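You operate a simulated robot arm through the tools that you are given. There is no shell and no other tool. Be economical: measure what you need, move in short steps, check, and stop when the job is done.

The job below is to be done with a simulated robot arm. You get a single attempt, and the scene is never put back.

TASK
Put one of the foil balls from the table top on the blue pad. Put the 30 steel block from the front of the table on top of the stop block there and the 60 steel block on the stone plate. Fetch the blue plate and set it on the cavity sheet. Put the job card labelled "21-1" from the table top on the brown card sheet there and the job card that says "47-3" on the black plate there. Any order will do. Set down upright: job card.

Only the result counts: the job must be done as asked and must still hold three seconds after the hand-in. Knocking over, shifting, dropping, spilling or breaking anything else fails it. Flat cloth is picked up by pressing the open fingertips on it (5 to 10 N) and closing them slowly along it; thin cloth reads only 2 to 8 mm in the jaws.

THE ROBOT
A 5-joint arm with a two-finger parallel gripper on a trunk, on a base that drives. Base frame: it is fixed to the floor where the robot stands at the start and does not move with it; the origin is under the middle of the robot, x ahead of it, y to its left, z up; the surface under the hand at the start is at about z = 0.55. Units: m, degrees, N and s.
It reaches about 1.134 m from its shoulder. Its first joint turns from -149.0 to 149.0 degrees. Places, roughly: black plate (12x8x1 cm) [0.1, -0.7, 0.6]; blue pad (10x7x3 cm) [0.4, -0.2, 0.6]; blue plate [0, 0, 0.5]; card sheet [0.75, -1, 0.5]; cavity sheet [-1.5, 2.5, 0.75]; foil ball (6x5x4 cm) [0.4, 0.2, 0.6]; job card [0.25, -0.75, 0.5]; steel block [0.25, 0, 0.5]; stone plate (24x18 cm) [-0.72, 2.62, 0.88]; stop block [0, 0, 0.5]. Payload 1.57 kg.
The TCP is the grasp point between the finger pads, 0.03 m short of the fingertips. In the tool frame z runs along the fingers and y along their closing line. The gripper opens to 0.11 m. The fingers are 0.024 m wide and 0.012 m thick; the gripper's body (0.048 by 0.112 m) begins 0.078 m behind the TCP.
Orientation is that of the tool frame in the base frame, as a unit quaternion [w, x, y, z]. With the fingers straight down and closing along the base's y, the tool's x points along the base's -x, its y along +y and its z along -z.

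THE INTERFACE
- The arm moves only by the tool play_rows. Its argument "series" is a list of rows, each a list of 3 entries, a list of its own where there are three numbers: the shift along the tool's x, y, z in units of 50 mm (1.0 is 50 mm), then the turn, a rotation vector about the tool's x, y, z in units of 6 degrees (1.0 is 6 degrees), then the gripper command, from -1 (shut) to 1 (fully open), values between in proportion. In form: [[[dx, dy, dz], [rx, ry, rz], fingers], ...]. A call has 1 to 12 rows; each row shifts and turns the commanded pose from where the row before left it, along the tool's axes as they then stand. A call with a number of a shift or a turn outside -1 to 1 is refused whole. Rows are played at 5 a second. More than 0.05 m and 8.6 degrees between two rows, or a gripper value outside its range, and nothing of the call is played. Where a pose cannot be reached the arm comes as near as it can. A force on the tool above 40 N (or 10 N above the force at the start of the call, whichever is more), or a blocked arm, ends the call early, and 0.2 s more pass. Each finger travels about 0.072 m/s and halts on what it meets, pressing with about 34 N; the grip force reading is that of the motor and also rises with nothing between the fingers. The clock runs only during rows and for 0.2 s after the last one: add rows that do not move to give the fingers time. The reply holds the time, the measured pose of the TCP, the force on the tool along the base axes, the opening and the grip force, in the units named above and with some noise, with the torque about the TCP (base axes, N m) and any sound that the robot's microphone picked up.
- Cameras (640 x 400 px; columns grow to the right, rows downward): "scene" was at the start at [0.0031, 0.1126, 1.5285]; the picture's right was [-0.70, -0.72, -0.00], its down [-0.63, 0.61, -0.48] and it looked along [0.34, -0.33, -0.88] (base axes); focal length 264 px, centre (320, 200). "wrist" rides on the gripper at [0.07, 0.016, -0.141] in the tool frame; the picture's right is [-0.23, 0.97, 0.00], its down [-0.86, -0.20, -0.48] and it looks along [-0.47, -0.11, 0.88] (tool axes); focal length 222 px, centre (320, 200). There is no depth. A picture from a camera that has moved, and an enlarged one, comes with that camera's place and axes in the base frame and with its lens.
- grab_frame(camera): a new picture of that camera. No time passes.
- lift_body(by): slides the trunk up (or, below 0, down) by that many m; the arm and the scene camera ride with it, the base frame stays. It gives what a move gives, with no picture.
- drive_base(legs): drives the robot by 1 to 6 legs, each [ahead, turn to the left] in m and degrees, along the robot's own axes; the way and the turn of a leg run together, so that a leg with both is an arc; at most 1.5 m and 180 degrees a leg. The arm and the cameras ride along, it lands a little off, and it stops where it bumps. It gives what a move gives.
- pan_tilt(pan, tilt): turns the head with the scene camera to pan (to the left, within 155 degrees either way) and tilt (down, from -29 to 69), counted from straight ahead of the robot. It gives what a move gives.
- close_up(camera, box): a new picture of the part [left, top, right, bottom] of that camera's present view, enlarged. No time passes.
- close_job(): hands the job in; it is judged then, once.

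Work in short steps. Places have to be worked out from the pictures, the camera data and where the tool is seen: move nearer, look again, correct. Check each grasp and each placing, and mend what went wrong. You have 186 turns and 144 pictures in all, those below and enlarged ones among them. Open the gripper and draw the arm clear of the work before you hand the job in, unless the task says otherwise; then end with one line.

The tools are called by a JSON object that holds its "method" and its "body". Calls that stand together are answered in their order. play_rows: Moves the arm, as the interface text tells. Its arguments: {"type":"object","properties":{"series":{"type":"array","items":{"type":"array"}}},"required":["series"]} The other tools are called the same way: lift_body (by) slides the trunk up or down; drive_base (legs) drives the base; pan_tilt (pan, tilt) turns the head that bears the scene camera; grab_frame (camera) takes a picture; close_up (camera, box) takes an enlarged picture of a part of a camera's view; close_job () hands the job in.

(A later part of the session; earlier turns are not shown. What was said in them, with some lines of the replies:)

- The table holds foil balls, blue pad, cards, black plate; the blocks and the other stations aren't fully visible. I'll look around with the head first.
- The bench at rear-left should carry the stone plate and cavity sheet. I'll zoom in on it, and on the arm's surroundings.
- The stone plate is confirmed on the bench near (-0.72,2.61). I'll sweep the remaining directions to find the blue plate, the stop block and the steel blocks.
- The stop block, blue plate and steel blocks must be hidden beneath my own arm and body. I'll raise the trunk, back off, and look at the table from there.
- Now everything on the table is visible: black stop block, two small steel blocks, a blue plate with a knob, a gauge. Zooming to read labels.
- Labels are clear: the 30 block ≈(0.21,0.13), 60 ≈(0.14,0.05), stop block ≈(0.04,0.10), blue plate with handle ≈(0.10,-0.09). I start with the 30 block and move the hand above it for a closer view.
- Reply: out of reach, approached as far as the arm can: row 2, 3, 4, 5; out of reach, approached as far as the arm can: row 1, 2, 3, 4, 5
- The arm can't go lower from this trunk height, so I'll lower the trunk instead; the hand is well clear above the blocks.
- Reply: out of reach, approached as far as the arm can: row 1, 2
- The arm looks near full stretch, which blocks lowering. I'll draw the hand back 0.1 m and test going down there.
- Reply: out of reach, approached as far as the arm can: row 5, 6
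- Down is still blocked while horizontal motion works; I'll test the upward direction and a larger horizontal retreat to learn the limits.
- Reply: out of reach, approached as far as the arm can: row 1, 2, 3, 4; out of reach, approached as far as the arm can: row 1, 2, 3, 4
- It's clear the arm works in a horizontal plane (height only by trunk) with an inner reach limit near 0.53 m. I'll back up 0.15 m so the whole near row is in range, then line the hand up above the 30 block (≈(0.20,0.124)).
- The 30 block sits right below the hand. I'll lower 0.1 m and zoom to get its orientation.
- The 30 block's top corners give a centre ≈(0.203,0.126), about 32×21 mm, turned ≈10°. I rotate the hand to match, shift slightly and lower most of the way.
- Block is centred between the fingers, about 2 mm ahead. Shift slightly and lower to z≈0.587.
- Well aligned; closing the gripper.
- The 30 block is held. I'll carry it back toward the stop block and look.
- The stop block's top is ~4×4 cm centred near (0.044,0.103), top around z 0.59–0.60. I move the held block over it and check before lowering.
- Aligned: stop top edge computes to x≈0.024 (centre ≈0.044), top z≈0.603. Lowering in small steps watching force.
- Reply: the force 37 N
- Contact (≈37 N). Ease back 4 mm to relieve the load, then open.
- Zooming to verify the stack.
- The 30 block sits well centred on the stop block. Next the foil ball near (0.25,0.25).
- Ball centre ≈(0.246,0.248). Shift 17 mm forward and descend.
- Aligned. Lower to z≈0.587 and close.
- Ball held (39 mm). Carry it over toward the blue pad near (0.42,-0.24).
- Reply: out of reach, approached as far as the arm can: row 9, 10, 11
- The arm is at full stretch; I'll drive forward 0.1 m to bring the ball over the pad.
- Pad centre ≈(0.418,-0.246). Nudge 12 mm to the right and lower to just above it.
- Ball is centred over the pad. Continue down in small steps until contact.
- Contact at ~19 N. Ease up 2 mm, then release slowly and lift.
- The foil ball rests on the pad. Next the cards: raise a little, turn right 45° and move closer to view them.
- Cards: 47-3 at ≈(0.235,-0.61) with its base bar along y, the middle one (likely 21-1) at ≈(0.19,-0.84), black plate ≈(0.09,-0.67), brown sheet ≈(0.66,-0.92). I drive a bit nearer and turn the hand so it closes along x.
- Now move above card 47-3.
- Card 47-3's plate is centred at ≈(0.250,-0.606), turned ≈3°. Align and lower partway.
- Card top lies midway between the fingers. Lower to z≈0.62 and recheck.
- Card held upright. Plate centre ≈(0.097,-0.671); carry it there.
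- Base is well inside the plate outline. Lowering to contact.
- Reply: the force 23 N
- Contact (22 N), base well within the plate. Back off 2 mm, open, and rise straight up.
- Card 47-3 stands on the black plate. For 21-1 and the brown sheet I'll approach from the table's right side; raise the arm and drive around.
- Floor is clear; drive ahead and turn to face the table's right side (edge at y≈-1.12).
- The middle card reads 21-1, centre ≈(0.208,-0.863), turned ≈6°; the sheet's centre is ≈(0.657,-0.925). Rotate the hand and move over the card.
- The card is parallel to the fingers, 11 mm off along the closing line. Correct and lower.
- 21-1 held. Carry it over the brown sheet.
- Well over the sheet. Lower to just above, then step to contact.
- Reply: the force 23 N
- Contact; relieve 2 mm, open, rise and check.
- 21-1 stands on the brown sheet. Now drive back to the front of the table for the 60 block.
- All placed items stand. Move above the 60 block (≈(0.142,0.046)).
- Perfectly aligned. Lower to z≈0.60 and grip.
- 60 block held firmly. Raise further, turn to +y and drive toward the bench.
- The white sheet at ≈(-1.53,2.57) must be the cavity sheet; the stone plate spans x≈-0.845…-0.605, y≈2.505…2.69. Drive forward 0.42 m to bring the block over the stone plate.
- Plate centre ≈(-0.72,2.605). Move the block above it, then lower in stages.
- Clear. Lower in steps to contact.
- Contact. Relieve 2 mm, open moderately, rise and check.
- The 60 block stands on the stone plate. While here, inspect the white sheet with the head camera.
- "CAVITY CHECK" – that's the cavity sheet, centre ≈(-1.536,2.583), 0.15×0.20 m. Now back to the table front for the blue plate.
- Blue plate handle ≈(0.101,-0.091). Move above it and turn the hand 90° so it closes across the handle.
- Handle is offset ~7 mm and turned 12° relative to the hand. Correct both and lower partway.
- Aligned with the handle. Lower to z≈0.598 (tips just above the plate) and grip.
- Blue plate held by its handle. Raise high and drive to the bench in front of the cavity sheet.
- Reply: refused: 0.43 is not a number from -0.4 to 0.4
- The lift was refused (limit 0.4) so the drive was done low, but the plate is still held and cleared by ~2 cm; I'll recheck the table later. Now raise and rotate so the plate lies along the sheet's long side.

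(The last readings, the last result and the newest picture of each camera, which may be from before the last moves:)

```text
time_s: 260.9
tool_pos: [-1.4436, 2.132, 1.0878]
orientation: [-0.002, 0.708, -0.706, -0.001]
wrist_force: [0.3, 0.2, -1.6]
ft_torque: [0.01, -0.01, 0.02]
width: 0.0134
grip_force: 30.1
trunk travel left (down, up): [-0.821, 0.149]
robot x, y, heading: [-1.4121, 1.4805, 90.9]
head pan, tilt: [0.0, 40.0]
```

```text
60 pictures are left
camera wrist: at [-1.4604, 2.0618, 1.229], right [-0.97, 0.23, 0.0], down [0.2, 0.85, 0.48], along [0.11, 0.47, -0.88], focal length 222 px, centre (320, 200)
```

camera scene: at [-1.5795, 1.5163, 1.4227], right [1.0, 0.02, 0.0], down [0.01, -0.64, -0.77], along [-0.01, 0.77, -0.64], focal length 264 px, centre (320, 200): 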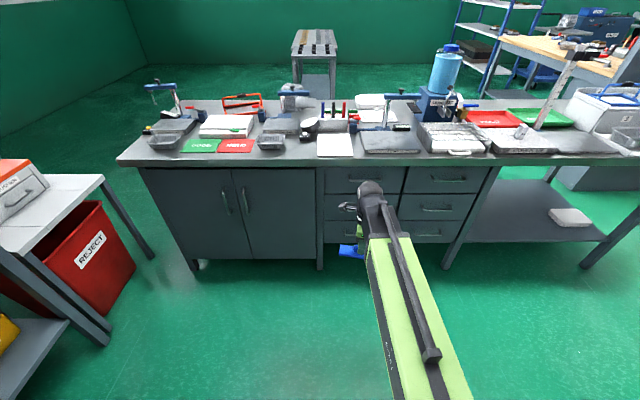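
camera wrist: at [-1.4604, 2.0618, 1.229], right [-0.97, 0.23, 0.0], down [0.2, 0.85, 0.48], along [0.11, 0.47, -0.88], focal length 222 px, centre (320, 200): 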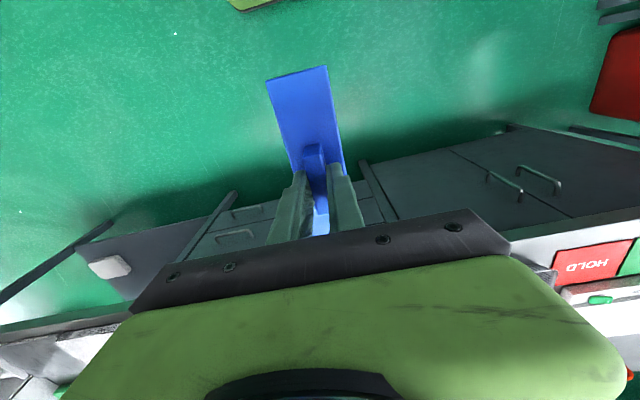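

Now drive ahead 0.33 m and view the sheet under the hand.

{"method": "drive_base", "body": {"legs": [[0.33, 0]]}}

{"method": "grab_frame", "body": {"camera": "wrist"}}

{"method": "grab_frame", "body": {"camera": "scene"}}

```text
time_s: 263.0
tool_pos: [-1.4475, 2.4644, 1.0877]
orientation: [-0.001, 0.707, -0.707, 0.0]
wrist_force: [0.2, 0.7, -0.8]
ft_torque: [-0.04, 0.02, 0.0]
width: 0.0132
grip_force: 30.1
trunk travel left (down, up): [-0.821, 0.149]
robot x, y, heading: [-1.4145, 1.8099, 90.9]
head pan, tilt: [0.0, 40.0]
```

```text
59 pictures are left
camera wrist: at [-1.4657, 2.3943, 1.2285], right [-0.97, 0.23, 0.0], down [0.2, 0.85, 0.48], along [0.11, 0.47, -0.88], focal length 222 px, centre (320, 200)
```

wrist: 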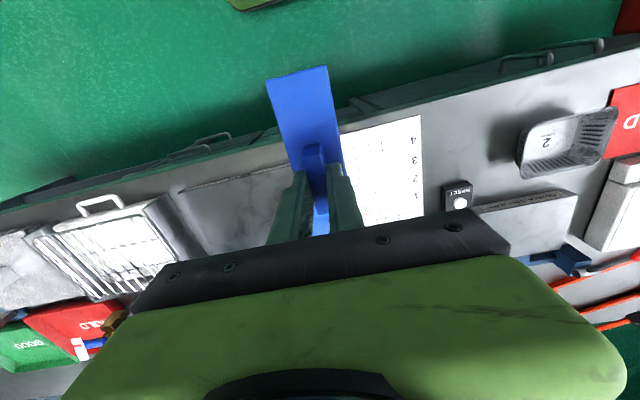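

```text
58 pictures are left
camera scene: at [-1.5846, 1.8493, 1.8127], right [1.0, 0.02, 0.0], down [0.01, -0.64, -0.77], along [-0.01, 0.77, -0.64], focal length 264 px, centre (320, 200)
```

scene: 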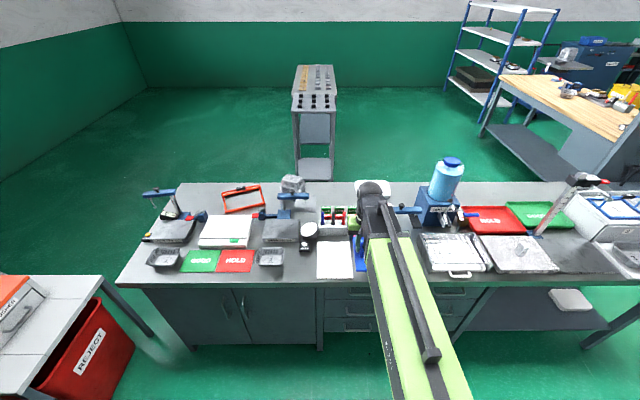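

Sheet located consistently: centre ≈(-1.536,2.583). Move over it and lower partway.

{"method": "play_rows", "body": {"series": [[[-0.76, 0.59, 0], [0, 0, 0], -1], [[-0.76, 0.59, 0], [0, 0, 0], -1], [[-0.76, 0.59, 0], [0, 0, 0], -1], [[0, 0, 0], [0, 0, 0], -1]]}}

{"method": "lift_body", "body": {"by": -0.1}}

{"method": "grab_frame", "body": {"camera": "wrist"}}

{"method": "grab_frame", "body": {"camera": "scene"}}

```text
time_s: 264.0
tool_pos: [-1.5372, 2.5778, 1.0878]
orientation: [-0.002, 0.708, -0.706, 0.0]
wrist_force: [-0.3, 0.5, -1.1]
ft_torque: [0.03, 0.02, 0.03]
width: 0.0135
grip_force: 29.4
trunk travel left (down, up): [-0.821, 0.149]
robot x, y, heading: [-1.4176, 1.8111, 90.9]
head pan, tilt: [0.0, 40.0]
```

```text
time_s: 265.4
tool_pos: [-1.5359, 2.5771, 0.9886]
orientation: [-0.002, 0.707, -0.707, -0.001]
wrist_force: [0.6, -0.1, -0.1]
ft_torque: [0.0, -0.02, -0.02]
width: 0.0134
grip_force: 29.5
trunk travel left (down, up): [-0.721, 0.249]
robot x, y, heading: [-1.4142, 1.8073, 91.0]
head pan, tilt: [0.0, 40.0]
```

```text
57 pictures are left
camera wrist: at [-1.555, 2.5077, 1.1291], right [-0.97, 0.23, 0.0], down [0.2, 0.85, 0.48], along [0.11, 0.47, -0.88], focal length 222 px, centre (320, 200)
```

wrist: 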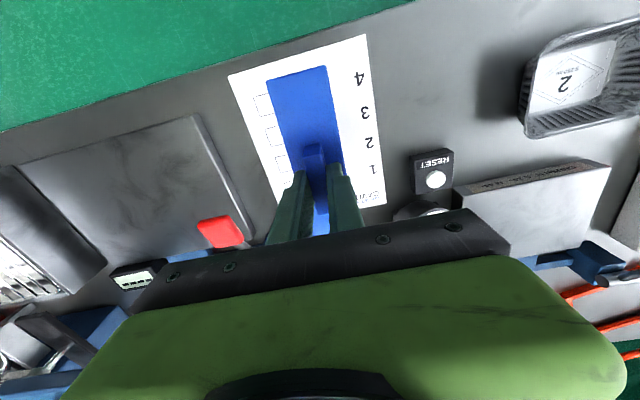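

```text
56 pictures are left
camera scene: at [-1.5845, 1.8479, 1.7128], right [1.0, 0.02, 0.0], down [0.01, -0.64, -0.77], along [-0.01, 0.77, -0.64], focal length 264 px, centre (320, 200)
```

scene: 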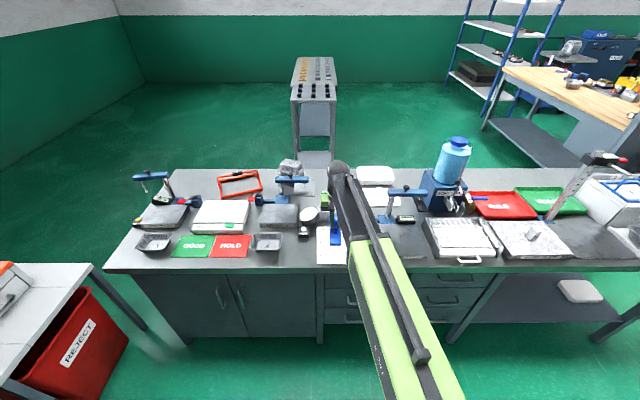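

Plate is centred above the sheet with clearance all round. Lower further.

{"method": "lift_body", "body": {"by": -0.06}}

{"method": "grab_frame", "body": {"camera": "wrist"}}

```text
time_s: 266.4
tool_pos: [-1.5379, 2.5782, 0.9275]
orientation: [0.002, -0.707, 0.707, 0.0]
wrist_force: [-0.3, 0.6, -1.3]
ft_torque: [-0.04, 0.02, 0.02]
width: 0.0128
grip_force: 30.1
trunk travel left (down, up): [-0.661, 0.309]
robot x, y, heading: [-1.4173, 1.8113, 90.9]
head pan, tilt: [0.0, 40.0]
```

```text
55 pictures are left
camera wrist: at [-1.555, 2.5076, 1.0691], right [-0.97, 0.23, 0.0], down [0.2, 0.85, 0.48], along [0.11, 0.47, -0.88], focal length 222 px, centre (320, 200)
```

wrist: 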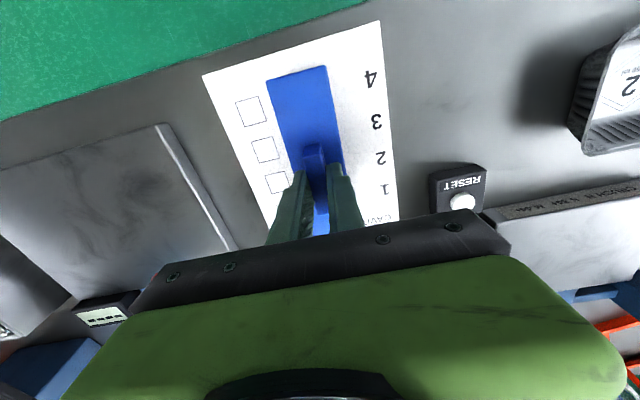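

The clamp's red lever tip triangulates to ≈(-1.44,2.605,0.967), about 4 cm from the gripper body; I'll shift 12 mm left and 5 mm toward the robot for margin, then continue down.

{"method": "play_rows", "body": {"series": [[[0.1, 0.24, 0], [0, 0, 0], -1], [[0, 0, 0], [0, 0, 0], -1]]}}

{"method": "lift_body", "body": {"by": -0.015}}

{"method": "lift_body", "body": {"by": -0.004}}

{"method": "lift_body", "body": {"by": -0.004}}

{"method": "lift_body", "body": {"by": -0.003}}

```text
time_s: 267.0
tool_pos: [-1.5503, 2.5727, 0.9279]
orientation: [0.001, -0.707, 0.707, 0.001]
wrist_force: [-0.2, 0.8, -1.0]
ft_torque: [0.01, 0.0, 0.0]
width: 0.0132
grip_force: 30.2
trunk travel left (down, up): [-0.661, 0.309]
robot x, y, heading: [-1.4173, 1.8101, 90.8]
head pan, tilt: [0.0, 40.0]
```

```text
time_s: 267.6
tool_pos: [-1.55, 2.5749, 0.9133]
orientation: [0.002, -0.706, 0.708, 0.0]
wrist_force: [0.5, 0.1, -1.2]
ft_torque: [-0.01, 0.02, 0.01]
width: 0.0132
grip_force: 29.3
trunk travel left (down, up): [-0.646, 0.324]
robot x, y, heading: [-1.4144, 1.8125, 90.9]
head pan, tilt: [0.0, 40.0]
```

```text
time_s: 268.1
tool_pos: [-1.5495, 2.5728, 0.9099]
orientation: [-0.002, 0.708, -0.707, -0.001]
wrist_force: [0.7, 0.5, -0.8]
ft_torque: [-0.02, -0.02, 0.02]
width: 0.0134
grip_force: 29.4
trunk travel left (down, up): [-0.642, 0.328]
robot x, y, heading: [-1.414, 1.8093, 90.9]
head pan, tilt: [0.0, 40.0]
```

```text
time_s: 268.7
tool_pos: [-1.5495, 2.573, 0.9056]
orientation: [0.001, -0.707, 0.707, 0.001]
wrist_force: [-0.1, 0.2, -1.4]
ft_torque: [0.01, 0.0, 0.01]
width: 0.0131
grip_force: 30.1
trunk travel left (down, up): [-0.638, 0.332]
robot x, y, heading: [-1.4176, 1.8104, 90.8]
head pan, tilt: [0.0, 40.0]
```

```text
time_s: 269.2
tool_pos: [-1.549, 2.5733, 0.9043]
orientation: [0.002, -0.706, 0.708, 0.003]
wrist_force: [-1.5, 9.8, 27.8]
ft_torque: [0.32, 0.04, -0.03]
width: 0.0135
grip_force: 29.8
trunk travel left (down, up): [-0.635, 0.335]
robot x, y, heading: [-1.4155, 1.811, 90.7]
head pan, tilt: [0.0, 40.0]
```

Contact at the expected height. Ease 2 mm, look, then open.

{"method": "lift_body", "body": {"by": 0.002}}

{"method": "grab_frame", "body": {"camera": "wrist"}}

```text
time_s: 269.7
tool_pos: [-1.5493, 2.5715, 0.9036]
orientation: [-0.002, 0.707, -0.707, 0.001]
wrist_force: [-0.2, 0.9, 1.7]
ft_torque: [0.28, 0.03, 0.01]
width: 0.0132
grip_force: 30.0
trunk travel left (down, up): [-0.637, 0.333]
robot x, y, heading: [-1.4149, 1.8112, 90.7]
head pan, tilt: [0.0, 40.0]
```

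```text
54 pictures are left
camera wrist: at [-1.5669, 2.5019, 1.045], right [-0.97, 0.23, 0.0], down [0.2, 0.85, 0.48], along [0.11, 0.47, -0.88], focal length 222 px, centre (320, 200)
```

wrist: 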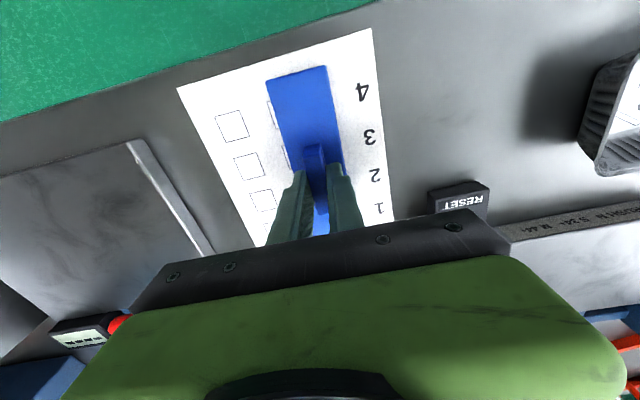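

{"method": "play_rows", "body": {"series": [[[0, 0, 0], [0, 0, 0], -0.7], [[0, 0, 0], [0, 0, 0], -0.6], [[0, 0, 0], [0, 0, 0], -0.4], [[0, 0, 0], [0, 0, 0], -0.2], [[0, 0, 0], [0, 0, 0], -0.2]]}}

{"method": "lift_body", "body": {"by": 0.03}}

{"method": "lift_body", "body": {"by": 0.2}}

{"method": "grab_frame", "body": {"camera": "wrist"}}

```text
time_s: 270.9
tool_pos: [-1.5501, 2.5721, 0.9042]
orientation: [-0.002, 0.707, -0.707, -0.001]
wrist_force: [0.6, -0.5, 0.3]
ft_torque: [0.01, 0.02, -0.02]
width: 0.0444
grip_force: 0.0
trunk travel left (down, up): [-0.637, 0.333]
robot x, y, heading: [-1.416, 1.8135, 90.9]
head pan, tilt: [0.0, 40.0]
```

```text
time_s: 271.6
tool_pos: [-1.5494, 2.5736, 0.9343]
orientation: [-0.002, 0.707, -0.707, -0.001]
wrist_force: [0.4, 0.5, 0.6]
ft_torque: [-0.02, -0.02, 0.01]
width: 0.0439
grip_force: 0.1
trunk travel left (down, up): [-0.667, 0.303]
robot x, y, heading: [-1.4163, 1.8126, 90.7]
head pan, tilt: [0.0, 40.0]
```

```text
time_s: 273.8
tool_pos: [-1.5493, 2.5731, 1.134]
orientation: [-0.002, 0.707, -0.707, -0.001]
wrist_force: [-0.8, 0.6, 0.0]
ft_torque: [-0.05, 0.03, 0.04]
width: 0.0442
grip_force: 0.0
trunk travel left (down, up): [-0.867, 0.103]
robot x, y, heading: [-1.4174, 1.8123, 91.1]
head pan, tilt: [0.0, 40.0]
```

```text
53 pictures are left
camera wrist: at [-1.567, 2.5024, 1.275], right [-0.97, 0.23, 0.0], down [0.2, 0.85, 0.48], along [0.11, 0.47, -0.88], focal length 222 px, centre (320, 200)
```

wrist: 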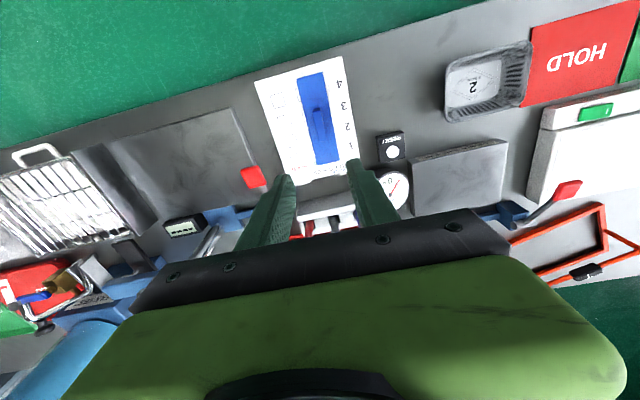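

The blue plate lies wholly on the cavity sheet. Back off from the bench and check the table with the head camera.

{"method": "drive_base", "body": {"legs": [[-0.6, 0]]}}

{"method": "grab_frame", "body": {"camera": "scene"}}

{"method": "pan_tilt", "body": {"pan": -130, "tilt": 30}}

{"method": "grab_frame", "body": {"camera": "scene"}}

```text
time_s: 277.2
tool_pos: [-1.5372, 1.9735, 1.1342]
orientation: [0.002, -0.705, 0.709, 0.001]
wrist_force: [0.0, -0.6, 0.2]
ft_torque: [0.04, -0.02, -0.01]
width: 0.044
grip_force: 0.1
trunk travel left (down, up): [-0.867, 0.103]
robot x, y, heading: [-1.4086, 1.2153, 90.2]
head pan, tilt: [0.0, 40.0]
```

```text
52 pictures are left
camera scene: at [-1.5759, 1.249, 1.8588], right [1.0, 0.01, 0.0], down [0.0, -0.64, -0.77], along [-0.01, 0.77, -0.64], focal length 264 px, centre (320, 200)
```

scene: 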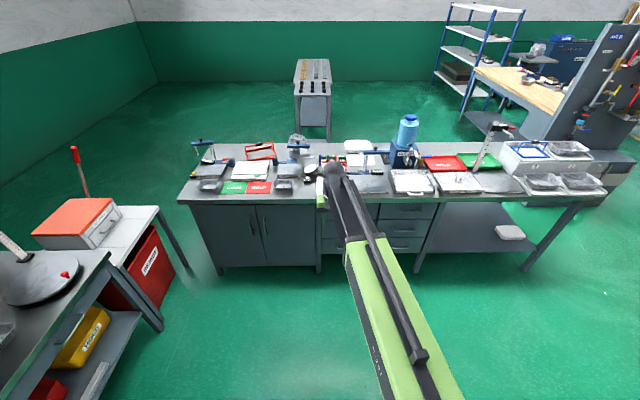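

```text
time_s: 279.3
tool_pos: [-1.5379, 1.9744, 1.1337]
orientation: [0.003, -0.706, 0.709, 0.001]
wrist_force: [0.1, -0.2, 0.1]
ft_torque: [-0.01, -0.01, -0.02]
width: 0.0441
grip_force: 0.1
trunk travel left (down, up): [-0.867, 0.103]
robot x, y, heading: [-1.4057, 1.2132, 90.3]
head pan, tilt: [-130.0, 30.0]
```

```text
51 pictures are left
camera scene: at [-1.5056, 1.1075, 1.8741], right [-0.64, -0.77, 0.0], down [-0.39, 0.32, -0.87], along [0.67, -0.55, -0.5], focal length 264 px, centre (320, 200)
```

scene: 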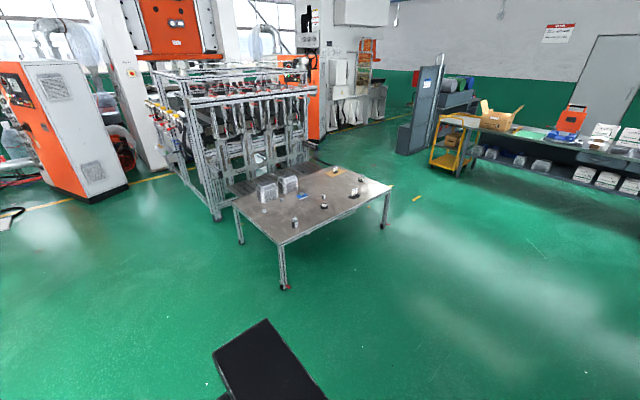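

{"method": "close_up", "body": {"camera": "scene", "box": [230, 155, 400, 250]}}

{"method": "close_up", "body": {"camera": "scene", "box": [275, 200, 335, 238]}}

```text
3.76 times, centred on (315, 202) of scene
camera zoom: at [-1.5056, 1.1075, 1.8741], right [-0.64, -0.77, 0.0], down [-0.39, 0.32, -0.87], along [0.67, -0.55, -0.5], focal length 993 px, centre (339, 191)
```

zoom: 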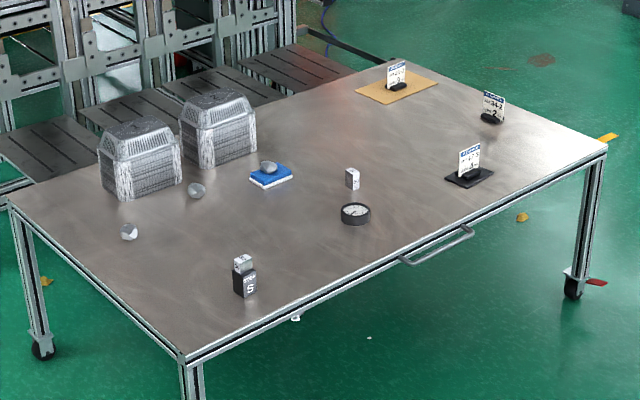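

```text
10.53 times, centred on (305, 219) of scene
camera zoom: at [-1.5056, 1.1075, 1.8741], right [-0.64, -0.77, 0.0], down [-0.39, 0.32, -0.87], along [0.67, -0.55, -0.5], focal length 2777 px, centre (478, 0)
```

zoom: 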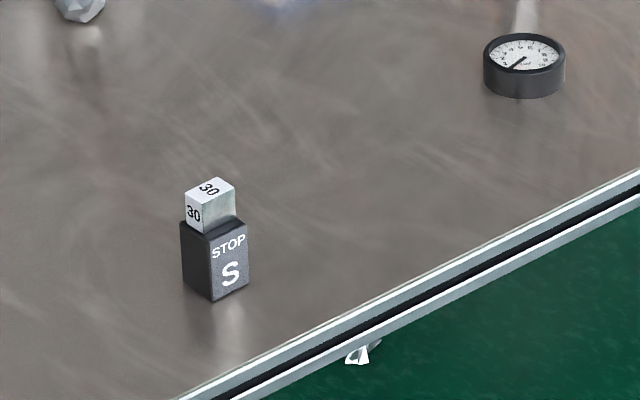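

Everything is in place and standing; the arm is clear of the work. Open the gripper fully, then hand in.

{"method": "play_rows", "body": {"series": [[[0, 0, 0], [0, 0, 0], 0.5], [[0, 0, 0], [0, 0, 0], 1], [[0, 0, 0], [0, 0, 0], 1], [[0, 0, 0], [0, 0, 0], 1]]}}

{"method": "close_job", "body": {}}

```text
time_s: 280.3
tool_pos: [-1.5374, 1.9748, 1.134]
orientation: [0.002, -0.705, 0.709, 0.001]
wrist_force: [0.7, 0.1, -0.6]
ft_torque: [-0.01, -0.03, 0.0]
width: 0.1098
grip_force: 0.3
trunk travel left (down, up): [-0.867, 0.103]
robot x, y, heading: [-1.4049, 1.21, 90.6]
head pan, tilt: [-130.0, 30.0]
```

```text
The job is handed in.
```

All six items are placed as asked and the job is handed in: foil ball on the blue pad, 30 block on the stop block, 60 block on the stone plate, blue plate on the cavity sheet, and cards 21-1 and 47-3 upright on the brown sheet and black plate.
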